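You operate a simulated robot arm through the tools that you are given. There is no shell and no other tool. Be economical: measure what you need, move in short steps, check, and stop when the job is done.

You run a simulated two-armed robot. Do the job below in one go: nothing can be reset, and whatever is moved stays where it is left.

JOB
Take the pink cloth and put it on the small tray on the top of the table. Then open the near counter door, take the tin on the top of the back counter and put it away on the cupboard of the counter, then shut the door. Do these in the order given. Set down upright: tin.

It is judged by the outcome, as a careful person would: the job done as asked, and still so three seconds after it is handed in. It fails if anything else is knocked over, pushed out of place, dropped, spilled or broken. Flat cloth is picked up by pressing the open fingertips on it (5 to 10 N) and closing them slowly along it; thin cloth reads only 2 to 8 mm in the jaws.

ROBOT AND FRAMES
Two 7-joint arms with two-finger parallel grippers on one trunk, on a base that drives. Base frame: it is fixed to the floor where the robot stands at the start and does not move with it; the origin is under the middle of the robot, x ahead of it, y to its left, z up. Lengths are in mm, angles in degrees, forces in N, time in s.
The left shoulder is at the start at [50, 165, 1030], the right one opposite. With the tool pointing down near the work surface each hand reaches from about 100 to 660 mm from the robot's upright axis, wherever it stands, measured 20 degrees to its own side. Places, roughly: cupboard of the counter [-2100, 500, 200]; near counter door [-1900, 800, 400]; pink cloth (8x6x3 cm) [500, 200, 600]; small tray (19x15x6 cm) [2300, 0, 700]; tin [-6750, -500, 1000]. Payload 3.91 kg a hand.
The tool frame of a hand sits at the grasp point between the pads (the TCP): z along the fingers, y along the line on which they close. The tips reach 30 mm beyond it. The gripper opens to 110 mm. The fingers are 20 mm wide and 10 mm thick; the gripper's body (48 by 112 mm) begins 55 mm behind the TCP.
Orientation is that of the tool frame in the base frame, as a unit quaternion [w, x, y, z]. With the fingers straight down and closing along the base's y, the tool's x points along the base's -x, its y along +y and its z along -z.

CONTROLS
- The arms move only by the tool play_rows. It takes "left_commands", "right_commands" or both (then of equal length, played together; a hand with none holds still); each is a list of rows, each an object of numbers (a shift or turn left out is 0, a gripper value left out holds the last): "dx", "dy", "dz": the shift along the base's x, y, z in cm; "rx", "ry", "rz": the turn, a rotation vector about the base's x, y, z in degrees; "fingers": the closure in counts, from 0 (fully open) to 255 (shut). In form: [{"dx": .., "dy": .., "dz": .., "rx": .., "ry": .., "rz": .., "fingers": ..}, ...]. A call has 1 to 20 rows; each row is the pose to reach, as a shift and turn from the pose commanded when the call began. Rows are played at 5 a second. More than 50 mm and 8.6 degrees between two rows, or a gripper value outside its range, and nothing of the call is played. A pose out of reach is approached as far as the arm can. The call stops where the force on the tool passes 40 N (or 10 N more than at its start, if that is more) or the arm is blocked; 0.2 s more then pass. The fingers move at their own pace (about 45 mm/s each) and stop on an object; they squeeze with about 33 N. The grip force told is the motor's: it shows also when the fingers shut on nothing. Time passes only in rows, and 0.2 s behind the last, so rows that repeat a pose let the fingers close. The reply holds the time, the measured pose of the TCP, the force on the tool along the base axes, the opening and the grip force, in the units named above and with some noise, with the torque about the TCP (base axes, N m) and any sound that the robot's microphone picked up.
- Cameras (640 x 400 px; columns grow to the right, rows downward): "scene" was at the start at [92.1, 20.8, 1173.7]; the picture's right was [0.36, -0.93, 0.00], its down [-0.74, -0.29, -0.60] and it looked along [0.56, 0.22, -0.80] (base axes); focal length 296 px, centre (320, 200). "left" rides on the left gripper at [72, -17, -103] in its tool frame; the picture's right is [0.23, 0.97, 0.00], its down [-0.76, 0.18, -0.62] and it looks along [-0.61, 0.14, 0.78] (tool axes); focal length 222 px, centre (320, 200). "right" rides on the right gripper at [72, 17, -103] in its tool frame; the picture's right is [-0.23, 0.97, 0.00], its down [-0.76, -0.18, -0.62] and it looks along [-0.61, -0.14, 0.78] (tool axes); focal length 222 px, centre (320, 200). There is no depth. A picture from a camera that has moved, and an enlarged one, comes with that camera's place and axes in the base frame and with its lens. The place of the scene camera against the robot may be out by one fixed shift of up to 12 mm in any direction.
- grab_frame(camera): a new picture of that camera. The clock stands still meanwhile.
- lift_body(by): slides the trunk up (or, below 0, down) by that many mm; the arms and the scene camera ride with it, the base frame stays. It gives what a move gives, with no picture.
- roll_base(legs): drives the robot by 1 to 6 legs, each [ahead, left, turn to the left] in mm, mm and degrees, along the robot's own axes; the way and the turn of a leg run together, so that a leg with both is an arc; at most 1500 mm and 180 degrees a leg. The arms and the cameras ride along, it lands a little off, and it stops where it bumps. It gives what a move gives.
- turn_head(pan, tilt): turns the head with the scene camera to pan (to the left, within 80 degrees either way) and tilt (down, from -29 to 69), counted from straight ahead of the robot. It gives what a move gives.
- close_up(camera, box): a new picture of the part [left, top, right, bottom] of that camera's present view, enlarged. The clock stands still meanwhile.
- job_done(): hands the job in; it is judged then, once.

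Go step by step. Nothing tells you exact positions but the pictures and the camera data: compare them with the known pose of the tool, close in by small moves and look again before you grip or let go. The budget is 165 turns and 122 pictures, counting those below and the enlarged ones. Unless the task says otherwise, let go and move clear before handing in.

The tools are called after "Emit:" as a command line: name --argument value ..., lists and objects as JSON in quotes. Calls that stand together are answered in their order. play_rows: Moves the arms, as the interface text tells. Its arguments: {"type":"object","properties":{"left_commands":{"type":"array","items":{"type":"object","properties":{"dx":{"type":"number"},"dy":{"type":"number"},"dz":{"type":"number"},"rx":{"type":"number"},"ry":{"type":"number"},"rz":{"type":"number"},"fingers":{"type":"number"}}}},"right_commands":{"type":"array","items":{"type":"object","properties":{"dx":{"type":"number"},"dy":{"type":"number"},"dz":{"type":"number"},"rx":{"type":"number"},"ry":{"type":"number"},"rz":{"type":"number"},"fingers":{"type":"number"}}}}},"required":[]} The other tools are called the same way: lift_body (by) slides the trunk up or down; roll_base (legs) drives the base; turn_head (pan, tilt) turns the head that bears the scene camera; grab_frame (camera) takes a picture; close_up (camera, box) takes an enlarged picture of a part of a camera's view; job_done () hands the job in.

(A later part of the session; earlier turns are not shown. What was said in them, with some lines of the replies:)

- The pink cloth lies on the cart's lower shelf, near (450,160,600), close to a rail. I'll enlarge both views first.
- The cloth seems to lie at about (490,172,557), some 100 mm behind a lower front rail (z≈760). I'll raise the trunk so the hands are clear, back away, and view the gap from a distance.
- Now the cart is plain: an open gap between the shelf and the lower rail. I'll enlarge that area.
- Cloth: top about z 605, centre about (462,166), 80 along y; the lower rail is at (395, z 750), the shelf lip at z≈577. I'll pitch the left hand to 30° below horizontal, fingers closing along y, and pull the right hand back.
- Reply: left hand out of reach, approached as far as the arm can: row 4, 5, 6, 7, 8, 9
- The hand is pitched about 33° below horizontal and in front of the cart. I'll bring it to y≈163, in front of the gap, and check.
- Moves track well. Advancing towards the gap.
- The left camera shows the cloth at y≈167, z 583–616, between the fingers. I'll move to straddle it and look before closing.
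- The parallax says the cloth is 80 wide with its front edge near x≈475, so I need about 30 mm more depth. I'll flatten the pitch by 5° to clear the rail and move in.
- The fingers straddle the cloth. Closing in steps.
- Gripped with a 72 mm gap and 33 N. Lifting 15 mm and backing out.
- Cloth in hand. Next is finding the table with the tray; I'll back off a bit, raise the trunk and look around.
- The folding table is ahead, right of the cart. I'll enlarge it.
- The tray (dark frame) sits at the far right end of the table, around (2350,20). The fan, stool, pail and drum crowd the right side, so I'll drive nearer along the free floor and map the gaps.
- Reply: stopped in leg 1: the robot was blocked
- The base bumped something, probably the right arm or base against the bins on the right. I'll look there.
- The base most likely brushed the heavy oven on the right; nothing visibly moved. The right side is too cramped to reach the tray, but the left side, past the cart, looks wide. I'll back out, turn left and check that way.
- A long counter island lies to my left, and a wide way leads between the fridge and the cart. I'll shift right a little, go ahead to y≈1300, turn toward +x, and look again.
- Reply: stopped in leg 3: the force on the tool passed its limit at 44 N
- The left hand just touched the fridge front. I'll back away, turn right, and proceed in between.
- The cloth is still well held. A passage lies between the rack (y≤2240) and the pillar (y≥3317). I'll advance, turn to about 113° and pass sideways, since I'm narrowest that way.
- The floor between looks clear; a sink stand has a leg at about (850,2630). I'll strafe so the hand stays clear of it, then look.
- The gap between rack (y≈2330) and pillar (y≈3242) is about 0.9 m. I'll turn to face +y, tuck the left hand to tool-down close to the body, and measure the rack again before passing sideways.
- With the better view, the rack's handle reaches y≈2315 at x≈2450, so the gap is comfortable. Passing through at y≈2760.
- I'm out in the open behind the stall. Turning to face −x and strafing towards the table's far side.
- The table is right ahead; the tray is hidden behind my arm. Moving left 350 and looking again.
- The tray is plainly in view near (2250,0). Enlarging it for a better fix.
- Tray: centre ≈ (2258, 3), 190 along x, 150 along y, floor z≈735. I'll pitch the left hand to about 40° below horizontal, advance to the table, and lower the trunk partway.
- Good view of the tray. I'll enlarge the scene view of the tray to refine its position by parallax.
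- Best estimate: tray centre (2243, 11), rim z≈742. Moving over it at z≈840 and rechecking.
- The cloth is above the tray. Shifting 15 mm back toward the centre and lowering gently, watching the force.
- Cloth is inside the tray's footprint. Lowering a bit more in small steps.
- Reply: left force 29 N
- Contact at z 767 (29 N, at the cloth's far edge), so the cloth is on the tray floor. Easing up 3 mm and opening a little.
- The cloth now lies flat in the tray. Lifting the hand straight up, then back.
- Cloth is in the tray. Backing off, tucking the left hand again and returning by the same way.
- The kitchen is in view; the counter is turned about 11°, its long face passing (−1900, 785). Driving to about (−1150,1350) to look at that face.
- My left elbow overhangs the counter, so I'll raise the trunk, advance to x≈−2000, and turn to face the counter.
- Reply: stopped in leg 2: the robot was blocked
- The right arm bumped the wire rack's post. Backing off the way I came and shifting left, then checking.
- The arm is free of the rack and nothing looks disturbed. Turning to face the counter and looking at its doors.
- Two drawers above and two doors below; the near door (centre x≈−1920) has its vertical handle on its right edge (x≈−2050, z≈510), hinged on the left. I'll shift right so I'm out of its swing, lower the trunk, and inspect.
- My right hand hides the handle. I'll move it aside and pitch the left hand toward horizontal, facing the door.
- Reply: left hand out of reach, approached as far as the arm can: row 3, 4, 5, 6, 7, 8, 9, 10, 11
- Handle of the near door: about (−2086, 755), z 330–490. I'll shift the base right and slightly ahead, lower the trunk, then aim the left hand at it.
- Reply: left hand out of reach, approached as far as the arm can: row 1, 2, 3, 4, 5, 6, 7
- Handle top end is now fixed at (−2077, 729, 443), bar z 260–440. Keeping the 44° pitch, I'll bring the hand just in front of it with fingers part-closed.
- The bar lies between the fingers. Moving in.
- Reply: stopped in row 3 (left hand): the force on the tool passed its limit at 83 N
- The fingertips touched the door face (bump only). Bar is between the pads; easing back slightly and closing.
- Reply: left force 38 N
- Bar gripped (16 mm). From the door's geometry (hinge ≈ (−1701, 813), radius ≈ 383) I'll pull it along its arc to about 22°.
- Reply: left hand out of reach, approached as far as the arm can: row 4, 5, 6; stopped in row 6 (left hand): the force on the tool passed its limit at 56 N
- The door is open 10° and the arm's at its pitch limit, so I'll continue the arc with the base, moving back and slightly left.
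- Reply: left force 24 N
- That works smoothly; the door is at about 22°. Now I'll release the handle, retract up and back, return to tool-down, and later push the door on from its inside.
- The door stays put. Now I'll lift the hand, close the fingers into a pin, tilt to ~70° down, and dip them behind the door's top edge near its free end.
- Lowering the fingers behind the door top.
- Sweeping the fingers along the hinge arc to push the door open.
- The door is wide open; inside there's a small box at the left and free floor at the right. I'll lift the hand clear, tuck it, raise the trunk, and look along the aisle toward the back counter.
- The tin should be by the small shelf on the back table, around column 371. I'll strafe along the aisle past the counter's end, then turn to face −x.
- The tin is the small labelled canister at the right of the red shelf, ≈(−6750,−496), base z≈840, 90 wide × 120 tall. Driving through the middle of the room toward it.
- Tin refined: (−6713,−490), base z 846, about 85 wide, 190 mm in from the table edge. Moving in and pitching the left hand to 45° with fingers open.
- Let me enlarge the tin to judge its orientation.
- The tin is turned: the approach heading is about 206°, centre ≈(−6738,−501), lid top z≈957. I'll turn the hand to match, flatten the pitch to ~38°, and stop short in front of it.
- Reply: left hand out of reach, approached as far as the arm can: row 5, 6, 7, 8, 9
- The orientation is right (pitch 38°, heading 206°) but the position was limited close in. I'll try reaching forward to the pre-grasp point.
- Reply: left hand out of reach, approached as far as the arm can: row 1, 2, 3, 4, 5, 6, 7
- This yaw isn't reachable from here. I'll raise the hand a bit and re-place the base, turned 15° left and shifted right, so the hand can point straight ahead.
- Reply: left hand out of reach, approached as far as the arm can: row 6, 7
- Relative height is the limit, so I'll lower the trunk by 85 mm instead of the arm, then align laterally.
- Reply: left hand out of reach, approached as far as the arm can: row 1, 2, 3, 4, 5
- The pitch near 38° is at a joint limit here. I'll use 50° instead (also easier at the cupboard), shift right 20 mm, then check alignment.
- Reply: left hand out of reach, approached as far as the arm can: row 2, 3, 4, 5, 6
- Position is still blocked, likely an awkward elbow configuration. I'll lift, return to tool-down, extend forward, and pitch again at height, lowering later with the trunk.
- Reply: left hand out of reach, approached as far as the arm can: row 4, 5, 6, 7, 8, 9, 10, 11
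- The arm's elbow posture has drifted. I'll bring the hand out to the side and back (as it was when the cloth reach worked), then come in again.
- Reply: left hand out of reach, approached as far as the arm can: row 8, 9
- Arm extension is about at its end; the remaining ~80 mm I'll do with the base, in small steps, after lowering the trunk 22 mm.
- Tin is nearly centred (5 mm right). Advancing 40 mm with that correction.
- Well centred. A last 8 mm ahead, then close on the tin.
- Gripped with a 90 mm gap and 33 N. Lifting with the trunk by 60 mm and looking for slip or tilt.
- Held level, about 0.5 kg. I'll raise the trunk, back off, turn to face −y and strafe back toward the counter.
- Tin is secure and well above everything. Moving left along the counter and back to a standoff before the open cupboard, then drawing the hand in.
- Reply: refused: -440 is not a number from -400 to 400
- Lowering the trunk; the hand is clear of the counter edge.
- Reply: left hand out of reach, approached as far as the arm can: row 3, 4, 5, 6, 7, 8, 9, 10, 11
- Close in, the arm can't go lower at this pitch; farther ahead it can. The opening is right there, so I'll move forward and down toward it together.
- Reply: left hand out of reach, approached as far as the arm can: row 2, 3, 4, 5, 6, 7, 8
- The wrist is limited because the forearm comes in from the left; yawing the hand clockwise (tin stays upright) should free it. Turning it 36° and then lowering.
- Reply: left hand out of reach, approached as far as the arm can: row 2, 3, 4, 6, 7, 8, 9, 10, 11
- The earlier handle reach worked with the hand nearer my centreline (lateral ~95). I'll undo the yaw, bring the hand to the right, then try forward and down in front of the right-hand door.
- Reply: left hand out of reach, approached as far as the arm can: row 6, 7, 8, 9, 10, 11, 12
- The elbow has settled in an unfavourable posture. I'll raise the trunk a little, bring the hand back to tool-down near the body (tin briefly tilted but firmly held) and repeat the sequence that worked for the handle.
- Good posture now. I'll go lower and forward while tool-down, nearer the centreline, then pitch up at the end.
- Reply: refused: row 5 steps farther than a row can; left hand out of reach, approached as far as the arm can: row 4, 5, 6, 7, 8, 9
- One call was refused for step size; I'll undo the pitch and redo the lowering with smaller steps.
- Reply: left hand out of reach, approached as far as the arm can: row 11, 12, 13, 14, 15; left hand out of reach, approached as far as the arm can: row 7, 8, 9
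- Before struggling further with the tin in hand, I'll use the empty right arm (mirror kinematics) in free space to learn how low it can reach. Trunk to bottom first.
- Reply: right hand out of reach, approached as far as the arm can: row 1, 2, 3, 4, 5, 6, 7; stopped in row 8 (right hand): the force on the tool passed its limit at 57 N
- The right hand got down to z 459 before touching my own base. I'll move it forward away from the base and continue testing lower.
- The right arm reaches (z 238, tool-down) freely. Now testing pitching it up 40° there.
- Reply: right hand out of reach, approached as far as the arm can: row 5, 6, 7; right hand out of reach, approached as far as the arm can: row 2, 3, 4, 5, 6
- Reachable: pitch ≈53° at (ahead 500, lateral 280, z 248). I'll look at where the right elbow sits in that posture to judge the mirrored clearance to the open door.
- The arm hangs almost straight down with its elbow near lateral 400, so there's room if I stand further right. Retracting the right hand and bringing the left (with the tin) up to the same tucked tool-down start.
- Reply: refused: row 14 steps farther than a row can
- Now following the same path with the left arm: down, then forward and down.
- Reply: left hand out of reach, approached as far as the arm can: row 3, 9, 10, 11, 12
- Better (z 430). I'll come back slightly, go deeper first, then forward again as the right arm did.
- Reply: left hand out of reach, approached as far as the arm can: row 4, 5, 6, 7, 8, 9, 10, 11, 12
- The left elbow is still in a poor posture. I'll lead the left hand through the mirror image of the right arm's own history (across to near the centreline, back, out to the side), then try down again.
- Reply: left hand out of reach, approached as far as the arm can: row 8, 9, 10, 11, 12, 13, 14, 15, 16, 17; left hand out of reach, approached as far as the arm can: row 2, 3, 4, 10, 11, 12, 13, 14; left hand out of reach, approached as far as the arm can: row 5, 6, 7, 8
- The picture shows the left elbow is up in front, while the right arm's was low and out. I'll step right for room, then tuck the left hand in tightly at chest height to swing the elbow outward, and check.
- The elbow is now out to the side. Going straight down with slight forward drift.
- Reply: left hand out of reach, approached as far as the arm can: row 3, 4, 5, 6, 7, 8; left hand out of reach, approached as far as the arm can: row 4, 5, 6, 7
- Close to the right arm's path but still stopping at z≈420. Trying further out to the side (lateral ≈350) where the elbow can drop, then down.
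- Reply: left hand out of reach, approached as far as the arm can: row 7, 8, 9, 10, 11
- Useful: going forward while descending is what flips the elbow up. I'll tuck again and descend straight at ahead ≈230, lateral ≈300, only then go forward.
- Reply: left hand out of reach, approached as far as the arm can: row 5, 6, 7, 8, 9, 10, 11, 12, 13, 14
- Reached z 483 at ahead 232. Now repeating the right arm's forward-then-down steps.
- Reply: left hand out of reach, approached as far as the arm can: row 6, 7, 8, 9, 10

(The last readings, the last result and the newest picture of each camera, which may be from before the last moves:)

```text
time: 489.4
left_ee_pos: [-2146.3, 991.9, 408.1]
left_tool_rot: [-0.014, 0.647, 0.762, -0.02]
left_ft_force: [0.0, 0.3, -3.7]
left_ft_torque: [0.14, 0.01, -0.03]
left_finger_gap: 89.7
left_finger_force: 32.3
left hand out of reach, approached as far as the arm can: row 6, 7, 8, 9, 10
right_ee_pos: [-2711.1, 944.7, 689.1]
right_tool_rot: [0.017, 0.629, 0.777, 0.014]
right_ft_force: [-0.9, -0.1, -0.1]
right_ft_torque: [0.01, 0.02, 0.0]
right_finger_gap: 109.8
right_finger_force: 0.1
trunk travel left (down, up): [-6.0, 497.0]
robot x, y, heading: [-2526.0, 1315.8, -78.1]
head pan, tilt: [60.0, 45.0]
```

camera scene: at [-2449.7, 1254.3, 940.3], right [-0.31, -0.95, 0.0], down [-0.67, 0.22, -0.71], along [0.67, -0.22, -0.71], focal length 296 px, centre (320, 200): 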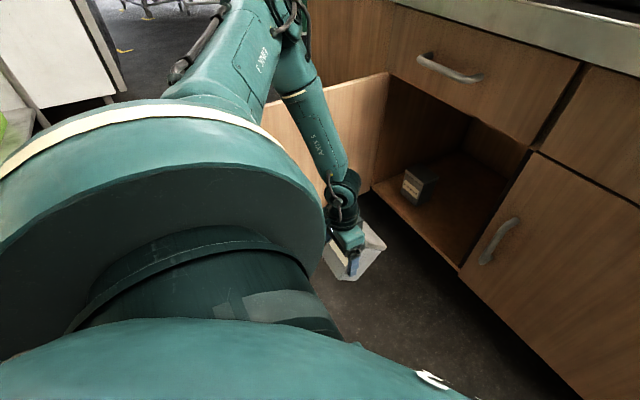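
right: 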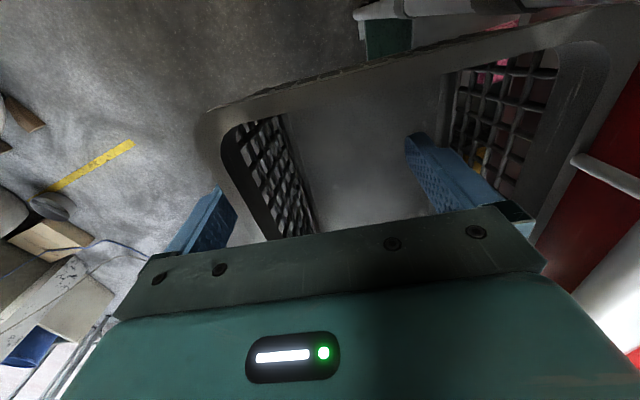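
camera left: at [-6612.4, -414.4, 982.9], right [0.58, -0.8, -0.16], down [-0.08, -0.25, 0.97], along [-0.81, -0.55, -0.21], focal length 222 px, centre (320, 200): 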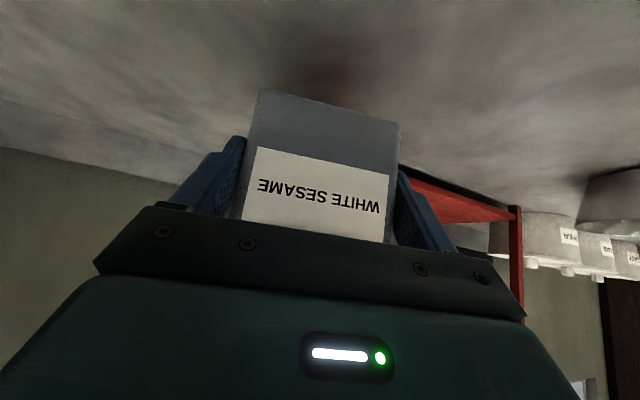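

Emit:
play_rows --left_commands '[{"dz": 3, "dy": 4, "dx": -1}, {"dz": 6, "dy": 8, "dx": -2}, {"dz": 8, "dy": 12, "dx": -3}, {"dz": 8, "dy": 15, "dx": -5}, {"dz": 8, "dy": 15.5, "dx": -8}, {"dz": 8, "dy": 15.5, "dx": -8}]'

Emit:
grab_frame --camera "scene"

```text
refused: row 1 steps farther than a row can; nothing moved
```

```text
13 pictures are left
camera scene: at [-2449.8, 1254.3, 940.3], right [-0.31, -0.95, 0.0], down [-0.67, 0.22, -0.71], along [0.67, -0.22, -0.71], focal length 296 px, centre (320, 200)
```

scene: 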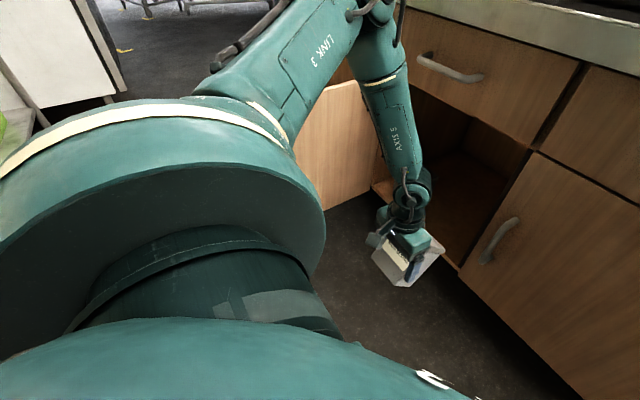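

The elbow is still up in front. I'll try the "relaxed arm" route: tuck high, move the hand out beside the body, lower it there so the elbow trails behind, then swing forward.

Emit:
play_rows --left_commands '[{"dz": 4, "dy": 2}, {"dz": 8, "dy": 4}, {"dz": 12, "dy": 6, "dx": -0.5}, {"dz": 16, "dy": 8, "dx": -1}, {"dz": 20, "dy": 10, "dx": -1.5}, {"dz": 24, "dy": 12, "dx": -2}, {"dz": 28, "dy": 14, "dx": -3}, {"dz": 32, "dy": 16, "dx": -4}, {"dz": 36, "dy": 18, "dx": -5}, {"dz": 40, "dy": 19.3, "dx": -5}, {"dz": 44, "dy": 20, "dx": -4}, {"dz": 44, "dy": 22, "dx": -1}, {"dz": 44, "dy": 24.5, "dx": 1.5}, {"dz": 43, "dy": 27, "dx": 3.6}, {"dz": 42, "dy": 28.5, "dx": 3.6}, {"dz": 42, "dy": 28.5, "dx": 3.6}]'

Emit:
play_rows --left_commands '[{"dz": -4}, {"dz": -8}, {"dz": -12}, {"dz": -16}, {"dz": -20}, {"dz": -24}, {"dz": -28}, {"dz": -32}, {"dz": -36}, {"dz": -38}, {"dz": -38}]'

Emit:
play_rows --left_commands '[{"dy": -4}, {"dy": -8}, {"dy": -12, "dz": -1}, {"dy": -16, "dz": -3}, {"dy": -19, "dx": -1, "dz": -6}, {"dy": -22, "dx": -2, "dz": -9}, {"dy": -25, "dx": -3, "dz": -12}, {"dy": -28, "dx": -3.5, "dz": -15}, {"dy": -29, "dx": -3.5, "dz": -18}, {"dy": -29, "dx": -3.5, "dz": -18}]'

```text
time: 492.8
left_ee_pos: [-2111.0, 1277.8, 826.2]
left_tool_rot: [-0.014, 0.646, 0.763, -0.02]
left_ft_force: [-0.3, -0.7, -4.9]
left_ft_torque: [0.13, 0.02, -0.02]
left_finger_gap: 90.0
left_finger_force: 33.6
right_ee_pos: [-2710.7, 947.4, 688.5]
right_tool_rot: [0.017, 0.629, 0.777, 0.014]
right_ft_force: [0.1, 0.6, -0.4]
right_ft_torque: [0.02, 0.01, 0.0]
right_finger_gap: 110.0
right_finger_force: 0.1
trunk travel left (down, up): [-6.0, 497.0]
robot x, y, heading: [-2525.5, 1313.1, -78.1]
head pan, tilt: [60.0, 45.0]
```

```text
time: 495.1
left_ee_pos: [-2112.8, 1276.9, 448.7]
left_tool_rot: [-0.015, 0.646, 0.763, -0.021]
left_ft_force: [-0.5, 0.3, -4.1]
left_ft_torque: [0.13, 0.02, 0.01]
left_finger_gap: 89.8
left_finger_force: 33.5
left hand out of reach, approached as far as the arm can: row 4, 5, 6, 7, 8
right_ee_pos: [-2711.8, 945.9, 687.7]
right_tool_rot: [0.017, 0.628, 0.778, 0.013]
right_ft_force: [0.2, -0.4, 0.5]
right_ft_torque: [0.03, 0.01, 0.02]
right_finger_gap: 110.2
right_finger_force: 0.0
trunk travel left (down, up): [-6.0, 497.0]
robot x, y, heading: [-2530.9, 1314.5, -78.2]
head pan, tilt: [60.0, 45.0]
```

```text
time: 497.4
left_ee_pos: [-2147.9, 991.7, 267.9]
left_tool_rot: [-0.015, 0.648, 0.762, -0.02]
left_ft_force: [-0.4, -0.2, -4.4]
left_ft_torque: [0.13, 0.01, 0.01]
left_finger_gap: 90.1
left_finger_force: 32.8
right_ee_pos: [-2712.3, 945.3, 687.5]
right_tool_rot: [0.017, 0.629, 0.777, 0.013]
right_ft_force: [0.2, -0.5, 0.1]
right_ft_torque: [0.0, 0.0, -0.01]
right_finger_gap: 110.2
right_finger_force: 0.0
trunk travel left (down, up): [-6.0, 497.0]
robot x, y, heading: [-2531.0, 1313.0, -78.0]
head pan, tilt: [60.0, 45.0]
```

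That worked: z 268 with no complaint. Now pitching the hand back up 39° (tin upright) while going forward a bit.

Emit:
play_rows --left_commands '[{"rx": -4.9, "ry": -1, "dy": -1.5, "dx": 0.3, "dz": 1}, {"rx": -9.8, "ry": -2, "dy": -3, "dx": 0.6, "dz": 2}, {"rx": -14.7, "ry": -3, "dy": -4.5, "dx": 0.9, "dz": 3}, {"rx": -19.6, "ry": -4, "dy": -6, "dx": 1.2, "dz": 3}, {"rx": -24.5, "ry": -5, "dy": -7.5, "dx": 1.5, "dz": 3}, {"rx": -29.4, "ry": -6, "dy": -9, "dx": 1.8, "dz": 3}, {"rx": -34.3, "ry": -7, "dy": -10.5, "dx": 2.1, "dz": 3}, {"rx": -39.2, "ry": -8, "dy": -12, "dx": 2.4, "dz": 3}, {"rx": -39.2, "ry": -8, "dy": -12, "dx": 2.4, "dz": 3}]'

Emit:
turn_head --pan 35 --tilt 45

Emit:
grab_frame --camera "scene"

```text
time: 499.4
left_ee_pos: [-2124.4, 869.9, 298.0]
left_tool_rot: [0.255, 0.614, 0.71, -0.231]
left_ft_force: [0.3, -0.8, -3.5]
left_ft_torque: [0.16, -0.01, -0.04]
left_finger_gap: 89.8
left_finger_force: 32.8
right_ee_pos: [-2711.1, 945.0, 687.5]
right_tool_rot: [0.016, 0.629, 0.777, 0.014]
right_ft_force: [-0.9, -0.6, 0.4]
right_ft_torque: [0.01, 0.02, -0.02]
right_finger_gap: 110.0
right_finger_force: 0.1
trunk travel left (down, up): [-6.0, 497.0]
robot x, y, heading: [-2526.3, 1313.6, -78.1]
head pan, tilt: [60.0, 45.0]
```

```text
time: 500.2
left_ee_pos: [-2124.2, 869.8, 295.7]
left_tool_rot: [0.254, 0.614, 0.711, -0.229]
left_ft_force: [-0.8, -0.2, -4.0]
left_ft_torque: [0.19, 0.02, 0.02]
left_finger_gap: 89.7
left_finger_force: 32.8
right_ee_pos: [-2710.9, 946.6, 686.6]
right_tool_rot: [0.017, 0.629, 0.777, 0.014]
right_ft_force: [0.6, 0.0, 0.2]
right_ft_torque: [-0.01, 0.03, 0.01]
right_finger_gap: 110.1
right_finger_force: 0.0
trunk travel left (down, up): [-6.0, 497.0]
robot x, y, heading: [-2529.0, 1317.0, -77.9]
head pan, tilt: [35.0, 45.0]
```

```text
12 pictures are left
camera scene: at [-2467.6, 1224.0, 940.3], right [-0.68, -0.73, 0.0], down [-0.52, 0.48, -0.71], along [0.52, -0.48, -0.71], focal length 296 px, centre (320, 200)
```

scene: 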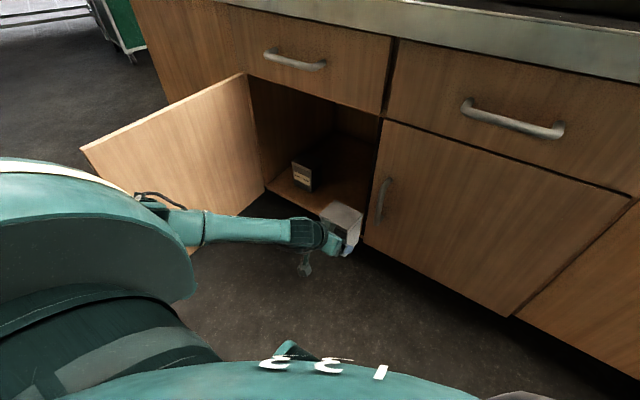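

Tin is upright and low, facing the opening. Strafing left to line up, then partway in.

Emit:
roll_base --legs '[[0, 113, -0.8], [110, 0, 0]]'

Emit:
grab_frame --camera "scene"

```text
time: 502.7
left_ee_pos: [-1996.1, 779.3, 297.5]
left_tool_rot: [0.253, 0.618, 0.708, -0.232]
left_ft_force: [1.3, -0.7, -3.7]
left_ft_torque: [0.16, 0.01, -0.03]
left_finger_gap: 89.8
left_finger_force: 33.4
right_ee_pos: [-2582.3, 862.0, 688.0]
right_tool_rot: [0.017, 0.633, 0.773, 0.014]
right_ft_force: [-0.3, 0.2, 0.3]
right_ft_torque: [-0.02, -0.02, 0.01]
right_finger_gap: 110.2
right_finger_force: 0.0
trunk travel left (down, up): [-6.0, 497.0]
robot x, y, heading: [-2396.8, 1224.5, -78.5]
head pan, tilt: [35.0, 45.0]
```

```text
11 pictures are left
camera scene: at [-2335.9, 1137.4, 940.3], right [-0.69, -0.72, 0.0], down [-0.51, 0.49, -0.71], along [0.51, -0.49, -0.71], focal length 296 px, centre (320, 200)
```

scene: 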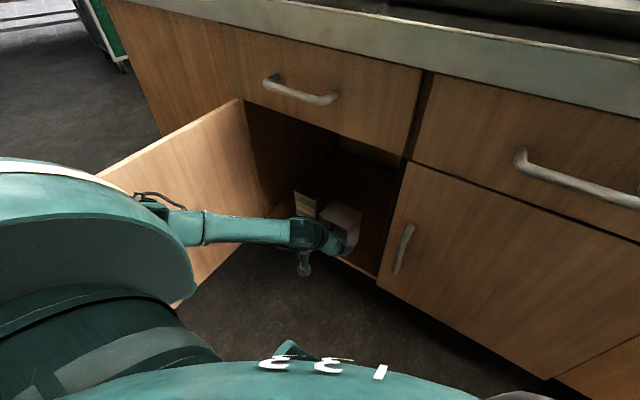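

Clear path. Going in another 90 mm.

Emit:
roll_base --legs '[[90, 0, 0]]'

Emit:
play_rows --left_commands '[{"dz": -1}, {"dz": -2}, {"dz": -3}, {"dz": -4}, {"dz": -4.5}, {"dz": -4.5}]'

Emit:
grab_frame --camera "left"

```text
time: 503.8
left_ee_pos: [-1978.4, 692.2, 297.6]
left_tool_rot: [0.252, 0.618, 0.707, -0.231]
left_ft_force: [-0.3, -0.2, -4.0]
left_ft_torque: [0.15, 0.03, -0.05]
left_finger_gap: 89.9
left_finger_force: 32.8
right_ee_pos: [-2565.9, 775.4, 687.6]
right_tool_rot: [0.016, 0.634, 0.773, 0.013]
right_ft_force: [0.7, 0.2, -0.2]
right_ft_torque: [0.02, 0.02, -0.02]
right_finger_gap: 109.9
right_finger_force: 0.1
trunk travel left (down, up): [-6.0, 497.0]
robot x, y, heading: [-2374.5, 1145.0, -78.7]
head pan, tilt: [35.0, 45.0]
```

```text
time: 505.2
left_ee_pos: [-1979.0, 692.4, 252.1]
left_tool_rot: [0.252, 0.619, 0.707, -0.232]
left_ft_force: [-0.3, -0.1, -3.1]
left_ft_torque: [0.14, 0.02, 0.01]
left_finger_gap: 89.7
left_finger_force: 32.8
right_ee_pos: [-2564.8, 775.1, 687.2]
right_tool_rot: [0.016, 0.634, 0.773, 0.014]
right_ft_force: [-0.5, 0.3, -0.7]
right_ft_torque: [0.04, -0.01, -0.05]
right_finger_gap: 109.9
right_finger_force: 0.1
trunk travel left (down, up): [-6.0, 497.0]
robot x, y, heading: [-2378.7, 1142.2, -78.8]
head pan, tilt: [35.0, 45.0]
```

```text
10 pictures are left
camera left: at [-2010.0, 811.8, 283.3], right [0.94, 0.3, -0.16], down [0.21, -0.16, 0.96], along [0.26, -0.94, -0.21], focal length 222 px, centre (320, 200)
```

left: 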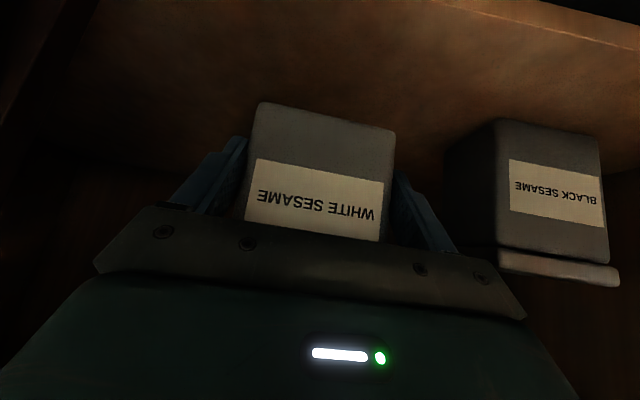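

Lovely: it sits beside the matching "black sesame" tin. Lowering in small steps to contact.

Emit:
play_rows --left_commands '[{"dz": -0.5}, {"dz": -1}, {"dz": -1.4}, {"dz": -1.8}, {"dz": -1.8}]'

```text
time: 506.4
left_ee_pos: [-1979.5, 693.0, 233.5]
left_tool_rot: [0.252, 0.618, 0.707, -0.232]
left_ft_force: [0.3, -0.1, -4.5]
left_ft_torque: [0.15, -0.01, 0.03]
left_finger_gap: 89.6
left_finger_force: 32.7
right_ee_pos: [-2566.7, 776.6, 686.5]
right_tool_rot: [0.017, 0.634, 0.773, 0.013]
right_ft_force: [0.5, -0.2, 0.9]
right_ft_torque: [0.0, 0.0, -0.01]
right_finger_gap: 110.1
right_finger_force: 0.0
trunk travel left (down, up): [-6.0, 497.0]
robot x, y, heading: [-2379.4, 1139.3, -79.0]
head pan, tilt: [35.0, 45.0]
```

Emit:
play_rows --left_commands '[{"dz": -0.4}, {"dz": -0.8}, {"dz": -1.1}, {"dz": -1.4}, {"dz": -1.4}]'

Emit:
grab_frame --camera "left"

```text
time: 507.6
left_ee_pos: [-1979.3, 690.8, 220.5]
left_tool_rot: [0.252, 0.618, 0.707, -0.232]
left_ft_force: [1.1, 0.8, -3.9]
left_ft_torque: [0.15, 0.04, -0.04]
left_finger_gap: 89.5
left_finger_force: 33.4
right_ee_pos: [-2565.6, 774.8, 688.3]
right_tool_rot: [0.017, 0.634, 0.773, 0.013]
right_ft_force: [0.1, -0.2, -1.0]
right_ft_torque: [-0.03, 0.02, 0.01]
right_finger_gap: 110.2
right_finger_force: 0.1
trunk travel left (down, up): [-6.0, 497.0]
robot x, y, heading: [-2376.0, 1141.6, -78.8]
head pan, tilt: [35.0, 45.0]
```

```text
9 pictures are left
camera left: at [-2011.7, 811.2, 251.2], right [0.94, 0.3, -0.16], down [0.21, -0.16, 0.96], along [0.26, -0.94, -0.21], focal length 222 px, centre (320, 200)
```

left: 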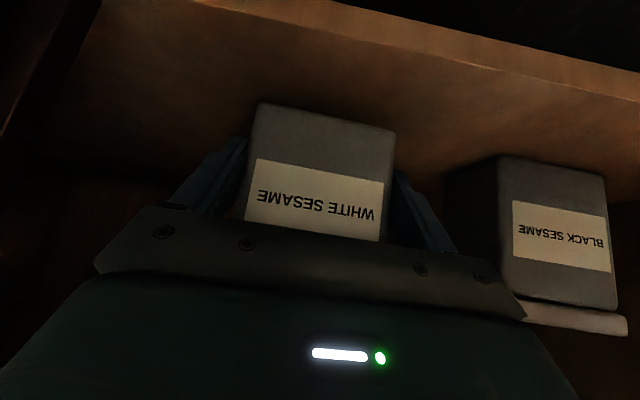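

Still about 25 mm above the floor by comparison with its neighbour. Continuing down gently.

Emit:
play_rows --left_commands '[{"dz": -0.4}, {"dz": -0.8}, {"dz": -1.2}, {"dz": -1.6}, {"dz": -1.6}]'

Emit:
play_rows --left_commands '[{"dz": -0.3}, {"dz": -0.6}, {"dz": -0.9}, {"dz": -0.9}]'

```text
time: 508.8
left_ee_pos: [-1979.6, 690.6, 206.8]
left_tool_rot: [0.255, 0.618, 0.706, -0.233]
left_ft_force: [-0.2, 2.4, 13.8]
left_ft_torque: [-0.87, -0.94, 0.13]
left_finger_gap: 90.0
left_finger_force: 32.7
right_ee_pos: [-2567.3, 776.3, 688.6]
right_tool_rot: [0.017, 0.634, 0.773, 0.014]
right_ft_force: [-0.5, -1.2, -0.3]
right_ft_torque: [0.02, -0.01, 0.02]
right_finger_gap: 109.9
right_finger_force: 0.1
trunk travel left (down, up): [-6.0, 497.0]
robot x, y, heading: [-2376.1, 1139.8, -78.9]
head pan, tilt: [35.0, 45.0]
```

```text
time: 509.8
left_ee_pos: [-1979.6, 688.6, 197.6]
left_tool_rot: [0.255, 0.618, 0.706, -0.234]
left_ft_force: [-5.4, -1.1, 23.7]
left_ft_torque: [-0.25, -1.14, 0.01]
left_finger_gap: 89.9
left_finger_force: 33.2
right_ee_pos: [-2566.5, 776.2, 687.9]
right_tool_rot: [0.018, 0.634, 0.773, 0.013]
right_ft_force: [-0.7, 0.2, 0.1]
right_ft_torque: [0.04, 0.02, 0.02]
right_finger_gap: 109.7
right_finger_force: 0.1
trunk travel left (down, up): [-6.0, 497.0]
robot x, y, heading: [-2377.3, 1137.6, -78.6]
head pan, tilt: [35.0, 45.0]
```

Emit:
grab_frame --camera "left"

```text
8 pictures are left
camera left: at [-2010.6, 809.2, 229.0], right [0.94, 0.29, -0.16], down [0.21, -0.15, 0.97], along [0.26, -0.94, -0.2], focal length 222 px, centre (320, 200)
```

left: 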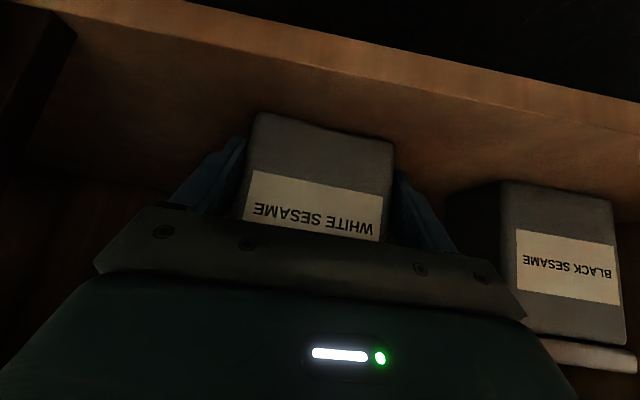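

The tin is on the floor (it slid a little in the pads). Relieving the push and opening slowly.

Emit:
play_rows --left_commands '[{"dz": 0.5}, {"dz": 0.6}, {"dz": 0.6, "fingers": 45}, {"dz": 0.6, "fingers": 30}, {"dz": 0.6, "fingers": 15}, {"dz": 0.6, "fingers": 0}, {"dz": 0.6, "fingers": 0}, {"dz": 0.6, "fingers": 0}]'

Emit:
grab_frame --camera "left"

```text
time: 511.6
left_ee_pos: [-1978.9, 691.2, 202.1]
left_tool_rot: [0.253, 0.618, 0.708, -0.231]
left_ft_force: [0.1, 2.1, -0.4]
left_ft_torque: [-0.06, 0.01, 0.01]
left_finger_gap: 110.0
left_finger_force: 0.0
right_ee_pos: [-2565.9, 775.1, 687.9]
right_tool_rot: [0.017, 0.634, 0.773, 0.014]
right_ft_force: [0.5, -0.6, 0.3]
right_ft_torque: [-0.01, 0.01, 0.03]
right_finger_gap: 110.2
right_finger_force: 0.0
trunk travel left (down, up): [-6.0, 497.0]
robot x, y, heading: [-2376.0, 1143.2, -78.7]
head pan, tilt: [35.0, 45.0]
```

```text
7 pictures are left
camera left: at [-2010.3, 811.2, 233.3], right [0.94, 0.3, -0.16], down [0.21, -0.15, 0.96], along [0.26, -0.94, -0.21], focal length 222 px, centre (320, 200)
```

left: 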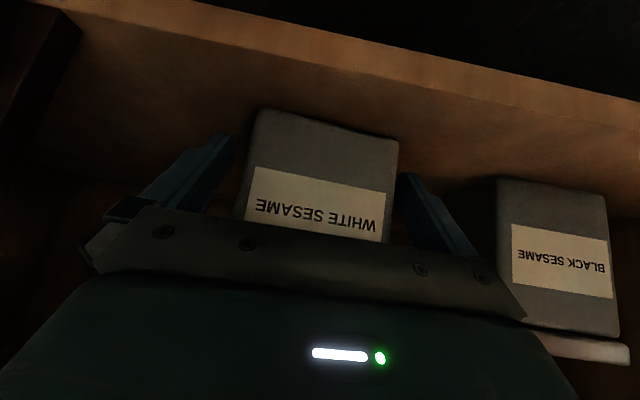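

Tin stands free and upright. Backing straight out, then raising and tucking the left hand.

Emit:
roll_base --legs '[[-60, 0, 0], [-150, 0, 0]]'

Emit:
play_rows --left_commands '[{"dz": 4, "rx": 4.9, "ry": 1}, {"dz": 8, "rx": 9.8, "ry": 2}, {"dz": 12, "rx": 14.7, "ry": 3, "dy": 1}, {"dz": 16, "rx": 19.6, "ry": 4, "dy": 2}, {"dz": 20, "rx": 24.5, "ry": 5, "dy": 3.5}, {"dz": 24, "rx": 29.4, "ry": 6, "dy": 5}, {"dz": 28, "rx": 34.3, "ry": 7, "dy": 7}, {"dz": 32, "rx": 39.2, "ry": 8, "dy": 9}, {"dz": 36, "rx": 39.2, "ry": 8, "dy": 11}, {"dz": 40, "rx": 39.2, "ry": 8, "dy": 13, "dx": -1}, {"dz": 44, "rx": 39.2, "ry": 8, "dy": 15, "dx": -2}, {"dz": 48, "rx": 39.2, "ry": 8, "dy": 17, "dx": -3}, {"dz": 52, "rx": 39.2, "ry": 8, "dy": 19, "dx": -4}, {"dz": 56, "rx": 39.2, "ry": 8, "dy": 21, "dx": -4.6}, {"dz": 59, "rx": 39.2, "ry": 8, "dy": 22, "dx": -4.6}, {"dz": 59, "rx": 39.2, "ry": 8, "dy": 22, "dx": -4.6}]'

Emit:
turn_head --pan 30 --tilt 40

Emit:
grab_frame --camera "scene"

```text
time: 513.5
left_ee_pos: [-2017.4, 897.1, 200.8]
left_tool_rot: [0.254, 0.617, 0.708, -0.232]
left_ft_force: [-0.1, 0.1, 0.4]
left_ft_torque: [0.02, -0.01, 0.03]
left_finger_gap: 109.9
left_finger_force: 0.1
right_ee_pos: [-2604.5, 977.0, 687.9]
right_tool_rot: [0.017, 0.634, 0.773, 0.013]
right_ft_force: [1.0, 0.4, 0.3]
right_ft_torque: [0.0, 0.03, -0.01]
right_finger_gap: 110.0
right_finger_force: 0.0
trunk travel left (down, up): [-6.0, 497.0]
robot x, y, heading: [-2417.9, 1346.1, -78.8]
head pan, tilt: [35.0, 45.0]
```

```text
time: 516.9
left_ee_pos: [-2066.2, 1119.4, 795.1]
left_tool_rot: [-0.018, 0.649, 0.76, -0.021]
left_ft_force: [-0.3, -0.2, -0.4]
left_ft_torque: [0.01, 0.01, 0.02]
left_finger_gap: 110.1
left_finger_force: 0.0
right_ee_pos: [-2604.8, 977.4, 688.3]
right_tool_rot: [0.017, 0.634, 0.773, 0.014]
right_ft_force: [0.7, -0.5, 0.4]
right_ft_torque: [0.01, 0.0, 0.04]
right_finger_gap: 109.9
right_finger_force: 0.0
trunk travel left (down, up): [-6.0, 497.0]
robot x, y, heading: [-2415.1, 1343.1, -78.7]
head pan, tilt: [35.0, 45.0]
```

```text
time: 517.6
left_ee_pos: [-2064.3, 1118.9, 794.6]
left_tool_rot: [-0.017, 0.649, 0.76, -0.023]
left_ft_force: [0.2, 0.1, -0.4]
left_ft_torque: [-0.02, -0.01, -0.04]
left_finger_gap: 110.0
left_finger_force: 0.1
right_ee_pos: [-2606.3, 978.1, 687.5]
right_tool_rot: [0.017, 0.633, 0.774, 0.013]
right_ft_force: [-0.2, -0.3, 0.4]
right_ft_torque: [0.0, -0.03, 0.02]
right_finger_gap: 110.0
right_finger_force: 0.0
trunk travel left (down, up): [-6.0, 497.0]
robot x, y, heading: [-2417.8, 1341.2, -78.8]
head pan, tilt: [30.0, 40.0]
```

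```text
6 pictures are left
camera scene: at [-2361.9, 1246.1, 947.6], right [-0.75, -0.66, 0.0], down [-0.42, 0.48, -0.77], along [0.51, -0.57, -0.64], focal length 296 px, centre (320, 200)
```

scene: 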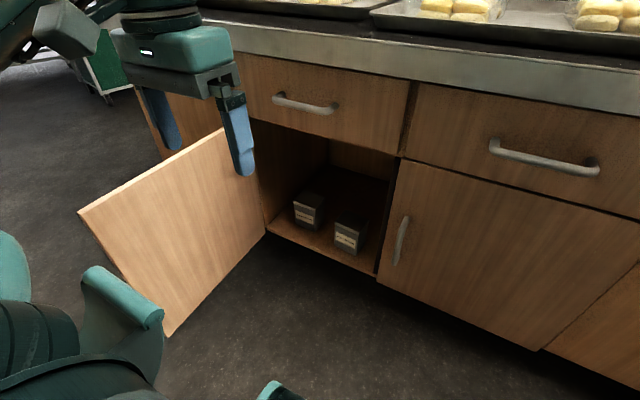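

Both tins stand upright inside. To close the door I'll step left, reach the left fingers (closed) over the door top to its outer side, and sweep it shut most of the way.

Emit:
roll_base --legs '[[0, 195, 0]]'

Emit:
play_rows --left_commands '[{"rx": -5, "ry": -1, "dx": 1, "fingers": 255}, {"rx": -10, "ry": -2, "dx": 3}, {"rx": -15, "ry": -3, "dx": 6}, {"rx": -20, "ry": -4, "dx": 9}, {"rx": -24.5, "ry": -5, "dx": 12}, {"rx": -24.5, "ry": -5, "dx": 13, "dy": -0.5}, {"rx": -24.5, "ry": -5, "dx": 13, "dy": -0.5}]'

Emit:
grab_frame --camera "scene"

```text
time: 519.9
left_ee_pos: [-1879.3, 1159.2, 794.9]
left_tool_rot: [-0.017, 0.647, 0.762, -0.023]
left_ft_force: [0.0, 0.6, 0.7]
left_ft_torque: [0.0, 0.01, 0.01]
left_finger_gap: 109.8
left_finger_force: 0.1
right_ee_pos: [-2417.8, 1014.8, 688.7]
right_tool_rot: [0.018, 0.631, 0.775, 0.013]
right_ft_force: [0.0, -0.4, 0.3]
right_ft_torque: [0.01, 0.03, -0.01]
right_finger_gap: 109.9
right_finger_force: 0.0
trunk travel left (down, up): [-6.0, 497.0]
robot x, y, heading: [-2233.5, 1380.8, -78.3]
head pan, tilt: [30.0, 40.0]
```

```text
time: 521.5
left_ee_pos: [-1749.8, 1153.0, 794.8]
left_tool_rot: [0.154, 0.637, 0.74, -0.155]
left_ft_force: [0.3, 0.4, -0.9]
left_ft_torque: [-0.02, -0.03, 0.0]
left_finger_gap: 0.2
left_finger_force: 32.0
right_ee_pos: [-2417.2, 1015.6, 687.7]
right_tool_rot: [0.017, 0.632, 0.775, 0.013]
right_ft_force: [-0.8, -0.3, -0.4]
right_ft_torque: [0.02, -0.01, 0.0]
right_finger_gap: 109.8
right_finger_force: 0.0
trunk travel left (down, up): [-6.0, 497.0]
robot x, y, heading: [-2232.4, 1383.9, -78.3]
head pan, tilt: [30.0, 40.0]
```

```text
5 pictures are left
camera scene: at [-2175.9, 1283.9, 947.6], right [-0.75, -0.66, 0.0], down [-0.43, 0.48, -0.77], along [0.51, -0.57, -0.64], focal length 296 px, centre (320, 200)
```

scene: 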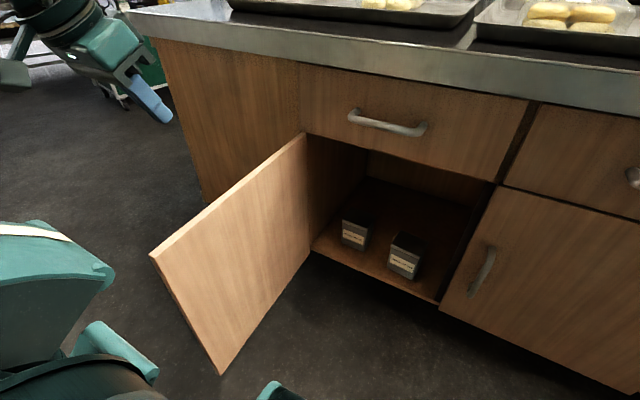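

The hand is just outside the door. Lowering the fingers behind its outer face, then sweeping along the closing arc.

Emit:
play_rows --left_commands '[{"dx": 1, "dz": -4}, {"dx": 1, "dz": -8}, {"dx": 1, "dz": -12}, {"dx": 1, "dz": -16}, {"dx": 1, "dz": -20}, {"dx": 1, "dz": -21}, {"dx": 1, "dz": -21}]'

Emit:
play_rows --left_commands '[{"dx": -2.1, "dy": -0.3}, {"dx": -4.1, "dy": -0.7}, {"dx": -6.1, "dy": -1.2}, {"dx": -8, "dy": -1.8}, {"dx": -9.9, "dy": -2.6}, {"dx": -11.8, "dy": -3.5}, {"dx": -13.6, "dy": -4.5}, {"dx": -15.3, "dy": -5.6}, {"dx": -17, "dy": -6.8}, {"dx": -18.6, "dy": -8.1}, {"dx": -20.1, "dy": -9.5}, {"dx": -21.5, "dy": -11}, {"dx": -22.8, "dy": -12.5}, {"dx": -24.1, "dy": -14.2}, {"dx": -25.2, "dy": -15.9}, {"dx": -26.3, "dy": -17.7}, {"dx": -27.2, "dy": -19.5}, {"dx": -28, "dy": -21.4}, {"dx": -28.8, "dy": -23.6}, {"dx": -28.8, "dy": -23.6}]'

Emit:
grab_frame --camera "scene"

```text
time: 523.1
left_ee_pos: [-1737.8, 1151.5, 585.5]
left_tool_rot: [0.154, 0.637, 0.739, -0.154]
left_ft_force: [0.8, -0.1, -0.6]
left_ft_torque: [-0.01, -0.01, -0.04]
left_finger_gap: 0.1
left_finger_force: 32.6
right_ee_pos: [-2417.9, 1014.8, 687.6]
right_tool_rot: [0.017, 0.631, 0.775, 0.014]
right_ft_force: [0.3, -0.3, 0.8]
right_ft_torque: [-0.01, -0.01, -0.04]
right_finger_gap: 109.8
right_finger_force: 0.1
trunk travel left (down, up): [-6.0, 497.0]
robot x, y, heading: [-2235.4, 1383.0, -78.4]
head pan, tilt: [30.0, 40.0]
```

```text
time: 527.3
left_ee_pos: [-2028.2, 918.7, 586.0]
left_tool_rot: [0.154, 0.638, 0.739, -0.156]
left_ft_force: [-0.5, 0.2, 0.0]
left_ft_torque: [0.0, 0.01, 0.01]
left_finger_gap: 0.0
left_finger_force: 33.0
right_ee_pos: [-2418.8, 1015.4, 687.6]
right_tool_rot: [0.018, 0.632, 0.775, 0.014]
right_ft_force: [-0.3, 0.3, -1.3]
right_ft_torque: [0.0, -0.02, 0.0]
right_finger_gap: 110.0
right_finger_force: 0.0
trunk travel left (down, up): [-6.0, 497.0]
robot x, y, heading: [-2229.6, 1381.2, -78.3]
head pan, tilt: [30.0, 40.0]
```

```text
4 pictures are left
camera scene: at [-2175.9, 1283.9, 947.6], right [-0.75, -0.66, 0.0], down [-0.43, 0.48, -0.77], along [0.51, -0.57, -0.64], focal length 296 px, centre (320, 200)
```

scene: 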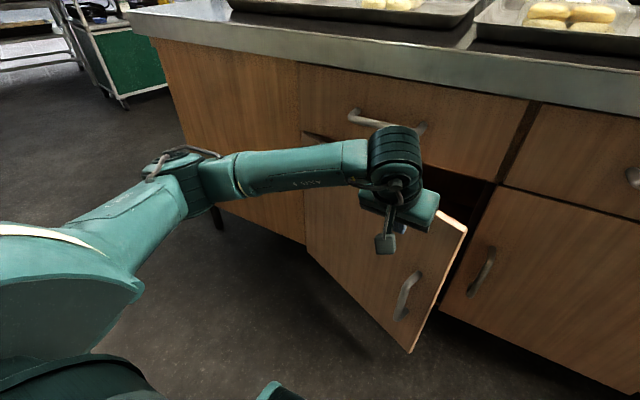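

Door is at about 25°. I'll slide the fingers out toward its free edge and push the rest with the base.

Emit:
play_rows --left_commands '[{"dx": -1, "dy": 0.8}, {"dx": -3, "dy": 0.9}, {"dx": -5.5, "dy": 0.8}, {"dx": -6, "dy": 0.8}, {"dx": -6, "dy": 0.8}]'

Emit:
roll_base --legs '[[60, -12, 0], [60, -12, 0]]'

Emit:
grab_frame --camera "scene"

```text
time: 528.5
left_ee_pos: [-2087.0, 928.0, 584.9]
left_tool_rot: [0.154, 0.636, 0.74, -0.155]
left_ft_force: [-0.4, -0.5, -0.3]
left_ft_torque: [0.04, -0.02, 0.03]
left_finger_gap: 0.0
left_finger_force: 32.9
right_ee_pos: [-2418.1, 1014.9, 686.9]
right_tool_rot: [0.017, 0.631, 0.776, 0.014]
right_ft_force: [-0.7, -0.2, 0.1]
right_ft_torque: [-0.02, 0.0, 0.01]
right_finger_gap: 109.8
right_finger_force: 0.1
trunk travel left (down, up): [-6.0, 497.0]
robot x, y, heading: [-2229.8, 1383.1, -78.5]
head pan, tilt: [30.0, 40.0]
```

```text
time: 530.0
left_ee_pos: [-2085.6, 806.1, 585.1]
left_tool_rot: [0.153, 0.637, 0.739, -0.155]
left_ft_force: [-0.6, -0.4, 0.1]
left_ft_torque: [0.03, 0.03, 0.0]
left_finger_gap: 0.1
left_finger_force: 32.9
right_ee_pos: [-2418.1, 892.6, 687.4]
right_tool_rot: [0.017, 0.631, 0.776, 0.014]
right_ft_force: [-0.4, -0.3, -0.5]
right_ft_torque: [-0.04, 0.0, 0.0]
right_finger_gap: 109.9
right_finger_force: 0.0
trunk travel left (down, up): [-6.0, 497.0]
robot x, y, heading: [-2231.7, 1260.9, -78.0]
head pan, tilt: [30.0, 40.0]
```

```text
3 pictures are left
camera scene: at [-2175.3, 1161.7, 947.6], right [-0.75, -0.66, 0.0], down [-0.43, 0.48, -0.77], along [0.51, -0.57, -0.64], focal length 296 px, centre (320, 200)
```

scene: 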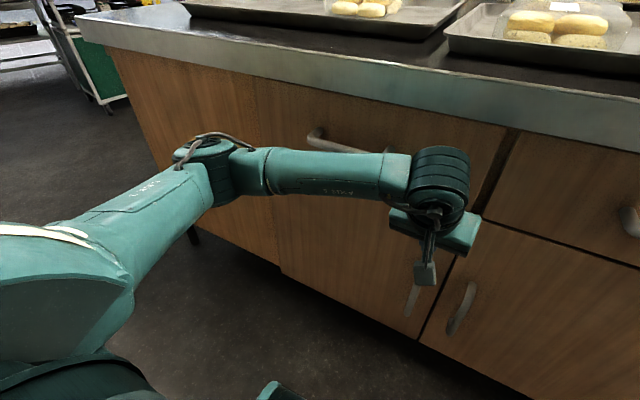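

Almost shut, and my forearm is well clear of the drawer handle. Pushing the last bit in small steps.

Emit:
roll_base --legs '[[25, -5, 0], [15, -3, 0]]'

Emit:
play_rows --left_commands '[{"dy": -0.4}, {"dy": -0.8}, {"dy": -1.2}, {"dy": -1.6}, {"dy": -2}, {"dy": -2}]'

```text
time: 531.2
left_ee_pos: [-2085.9, 764.9, 585.0]
left_tool_rot: [0.153, 0.637, 0.739, -0.155]
left_ft_force: [0.1, -0.2, 0.1]
left_ft_torque: [0.0, 0.0, 0.01]
left_finger_gap: 0.1
left_finger_force: 33.1
right_ee_pos: [-2417.7, 851.9, 687.3]
right_tool_rot: [0.016, 0.631, 0.776, 0.013]
right_ft_force: [0.2, -0.1, 0.1]
right_ft_torque: [0.02, 0.0, 0.01]
right_finger_gap: 110.4
right_finger_force: 0.0
trunk travel left (down, up): [-6.0, 497.0]
robot x, y, heading: [-2231.5, 1223.2, -78.6]
head pan, tilt: [30.0, 40.0]
```

```text
time: 532.4
left_ee_pos: [-2085.6, 752.2, 581.8]
left_tool_rot: [0.15, 0.64, 0.739, -0.148]
left_ft_force: [-0.8, 6.7, 3.2]
left_ft_torque: [0.12, 0.06, 0.01]
left_finger_gap: 0.0
left_finger_force: 32.9
right_ee_pos: [-2416.7, 852.3, 688.4]
right_tool_rot: [0.017, 0.631, 0.776, 0.012]
right_ft_force: [-0.9, -1.0, -0.7]
right_ft_torque: [0.03, -0.02, -0.02]
right_finger_gap: 110.0
right_finger_force: 0.0
trunk travel left (down, up): [-6.0, 497.0]
robot x, y, heading: [-2235.2, 1220.4, -78.5]
head pan, tilt: [30.0, 40.0]
stopped in row 5 (left hand): the force on the tool passed its limit at 47 N (the readings are from after the stop); the commanded pose is now the measured one
```

The push met a firm stop at the closed position. Backing away and checking the door.

Emit:
play_rows --left_commands '[{"dy": 2}, {"dy": 5}, {"dy": 9}, {"dy": 13, "dz": 2}, {"dy": 17, "dz": 5}, {"dy": 18, "dz": 9}, {"dy": 18, "dz": 9}]'

Emit:
roll_base --legs '[[-100, 0, 0]]'

Emit:
grab_frame --camera "scene"

```text
time: 534.0
left_ee_pos: [-2087.8, 931.5, 673.3]
left_tool_rot: [0.15, 0.639, 0.739, -0.15]
left_ft_force: [-1.4, -0.4, -0.5]
left_ft_torque: [-0.01, -0.02, 0.01]
left_finger_gap: 0.2
left_finger_force: 33.6
right_ee_pos: [-2417.2, 852.0, 688.8]
right_tool_rot: [0.018, 0.631, 0.775, 0.013]
right_ft_force: [-0.3, 0.3, 0.2]
right_ft_torque: [-0.02, 0.01, 0.03]
right_finger_gap: 110.0
right_finger_force: 0.1
trunk travel left (down, up): [-6.0, 497.0]
robot x, y, heading: [-2230.8, 1220.0, -78.6]
head pan, tilt: [30.0, 40.0]
```

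```text
time: 535.1
left_ee_pos: [-2109.3, 1029.1, 672.3]
left_tool_rot: [0.15, 0.639, 0.739, -0.15]
left_ft_force: [0.1, 0.4, 0.6]
left_ft_torque: [-0.02, 0.04, 0.0]
left_finger_gap: 0.0
left_finger_force: 33.1
right_ee_pos: [-2437.2, 951.4, 686.8]
right_tool_rot: [0.017, 0.631, 0.775, 0.014]
right_ft_force: [0.0, 0.3, -0.2]
right_ft_torque: [-0.01, -0.01, 0.01]
right_finger_gap: 109.9
right_finger_force: 0.0
trunk travel left (down, up): [-6.0, 497.0]
robot x, y, heading: [-2250.6, 1320.4, -78.3]
head pan, tilt: [30.0, 40.0]
```

```text
2 pictures are left
camera scene: at [-2195.3, 1220.1, 947.6], right [-0.75, -0.66, 0.0], down [-0.43, 0.48, -0.77], along [0.51, -0.57, -0.64], focal length 296 px, centre (320, 200)
```

scene: 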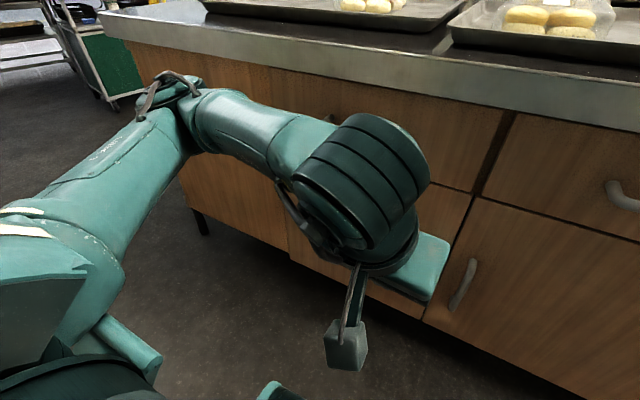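

The arm blocks the view; moving it up and aside for one more look.

Emit:
play_rows --left_commands '[{"dz": 4, "dy": 2, "dx": 1}, {"dz": 8, "dy": 4, "dx": 3}, {"dz": 11, "dy": 6, "dx": 6}, {"dz": 13, "dy": 8, "dx": 10}, {"dz": 15, "dy": 10, "dx": 14}, {"dz": 16, "dy": 11, "dx": 18}, {"dz": 16, "dy": 11, "dx": 18}]'

Emit:
turn_head --pan 10 --tilt 45

Emit:
grab_frame --camera "scene"

```text
time: 536.7
left_ee_pos: [-1926.4, 1140.2, 831.0]
left_tool_rot: [0.15, 0.639, 0.74, -0.149]
left_ft_force: [-0.5, 0.8, 0.2]
left_ft_torque: [0.02, -0.01, 0.0]
left_finger_gap: 0.0
left_finger_force: 32.9
right_ee_pos: [-2436.1, 950.3, 688.1]
right_tool_rot: [0.017, 0.631, 0.775, 0.014]
right_ft_force: [0.0, 0.5, 0.1]
right_ft_torque: [-0.01, -0.03, 0.0]
right_finger_gap: 109.8
right_finger_force: 0.0
trunk travel left (down, up): [-6.0, 497.0]
robot x, y, heading: [-2250.7, 1319.6, -78.3]
head pan, tilt: [30.0, 40.0]
```

```text
time: 537.6
left_ee_pos: [-1926.2, 1140.2, 830.2]
left_tool_rot: [0.15, 0.639, 0.739, -0.148]
left_ft_force: [0.0, 0.0, 0.5]
left_ft_torque: [-0.04, -0.02, 0.02]
left_finger_gap: 0.0
left_finger_force: 33.4
right_ee_pos: [-2436.1, 951.5, 688.9]
right_tool_rot: [0.016, 0.632, 0.775, 0.013]
right_ft_force: [0.5, -0.2, 0.0]
right_ft_torque: [0.0, 0.0, 0.02]
right_finger_gap: 110.3
right_finger_force: 0.0
trunk travel left (down, up): [-6.0, 497.0]
robot x, y, heading: [-2254.4, 1315.4, -78.2]
head pan, tilt: [10.0, 45.0]
```

```text
1 pictures are left
camera scene: at [-2221.7, 1208.1, 940.4], right [-0.93, -0.37, 0.0], down [-0.26, 0.66, -0.71], along [0.26, -0.66, -0.71], focal length 296 px, centre (320, 200)
```

scene: 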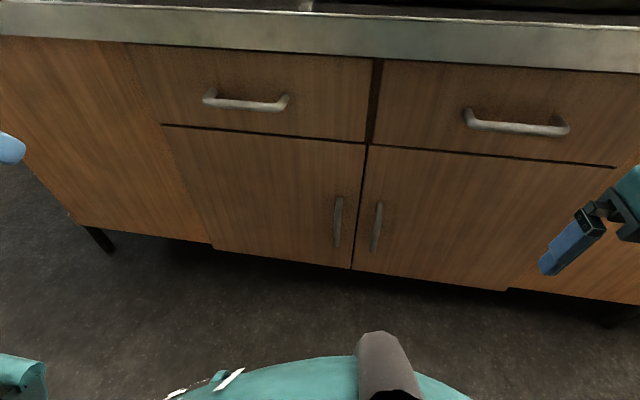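

The near door is fully shut and flush, both hands are empty and clear, the cloth is in the tray, and the tin stands upright in the cupboard. Handing in.

Emit:
job_done

```text
The job is handed in.
```

I handed the job in with all three parts done: the pink cloth lies in the small tray, the tin (labelled "White Sesame") stands upright in the counter cupboard, and the near counter door is shut flush.

On the way the base stopped against something I couldn't identify, probably the oven. The hand holding the cloth touched the fridge, and the right arm brushed the wire rack. I saw nothing knocked over or out of place.
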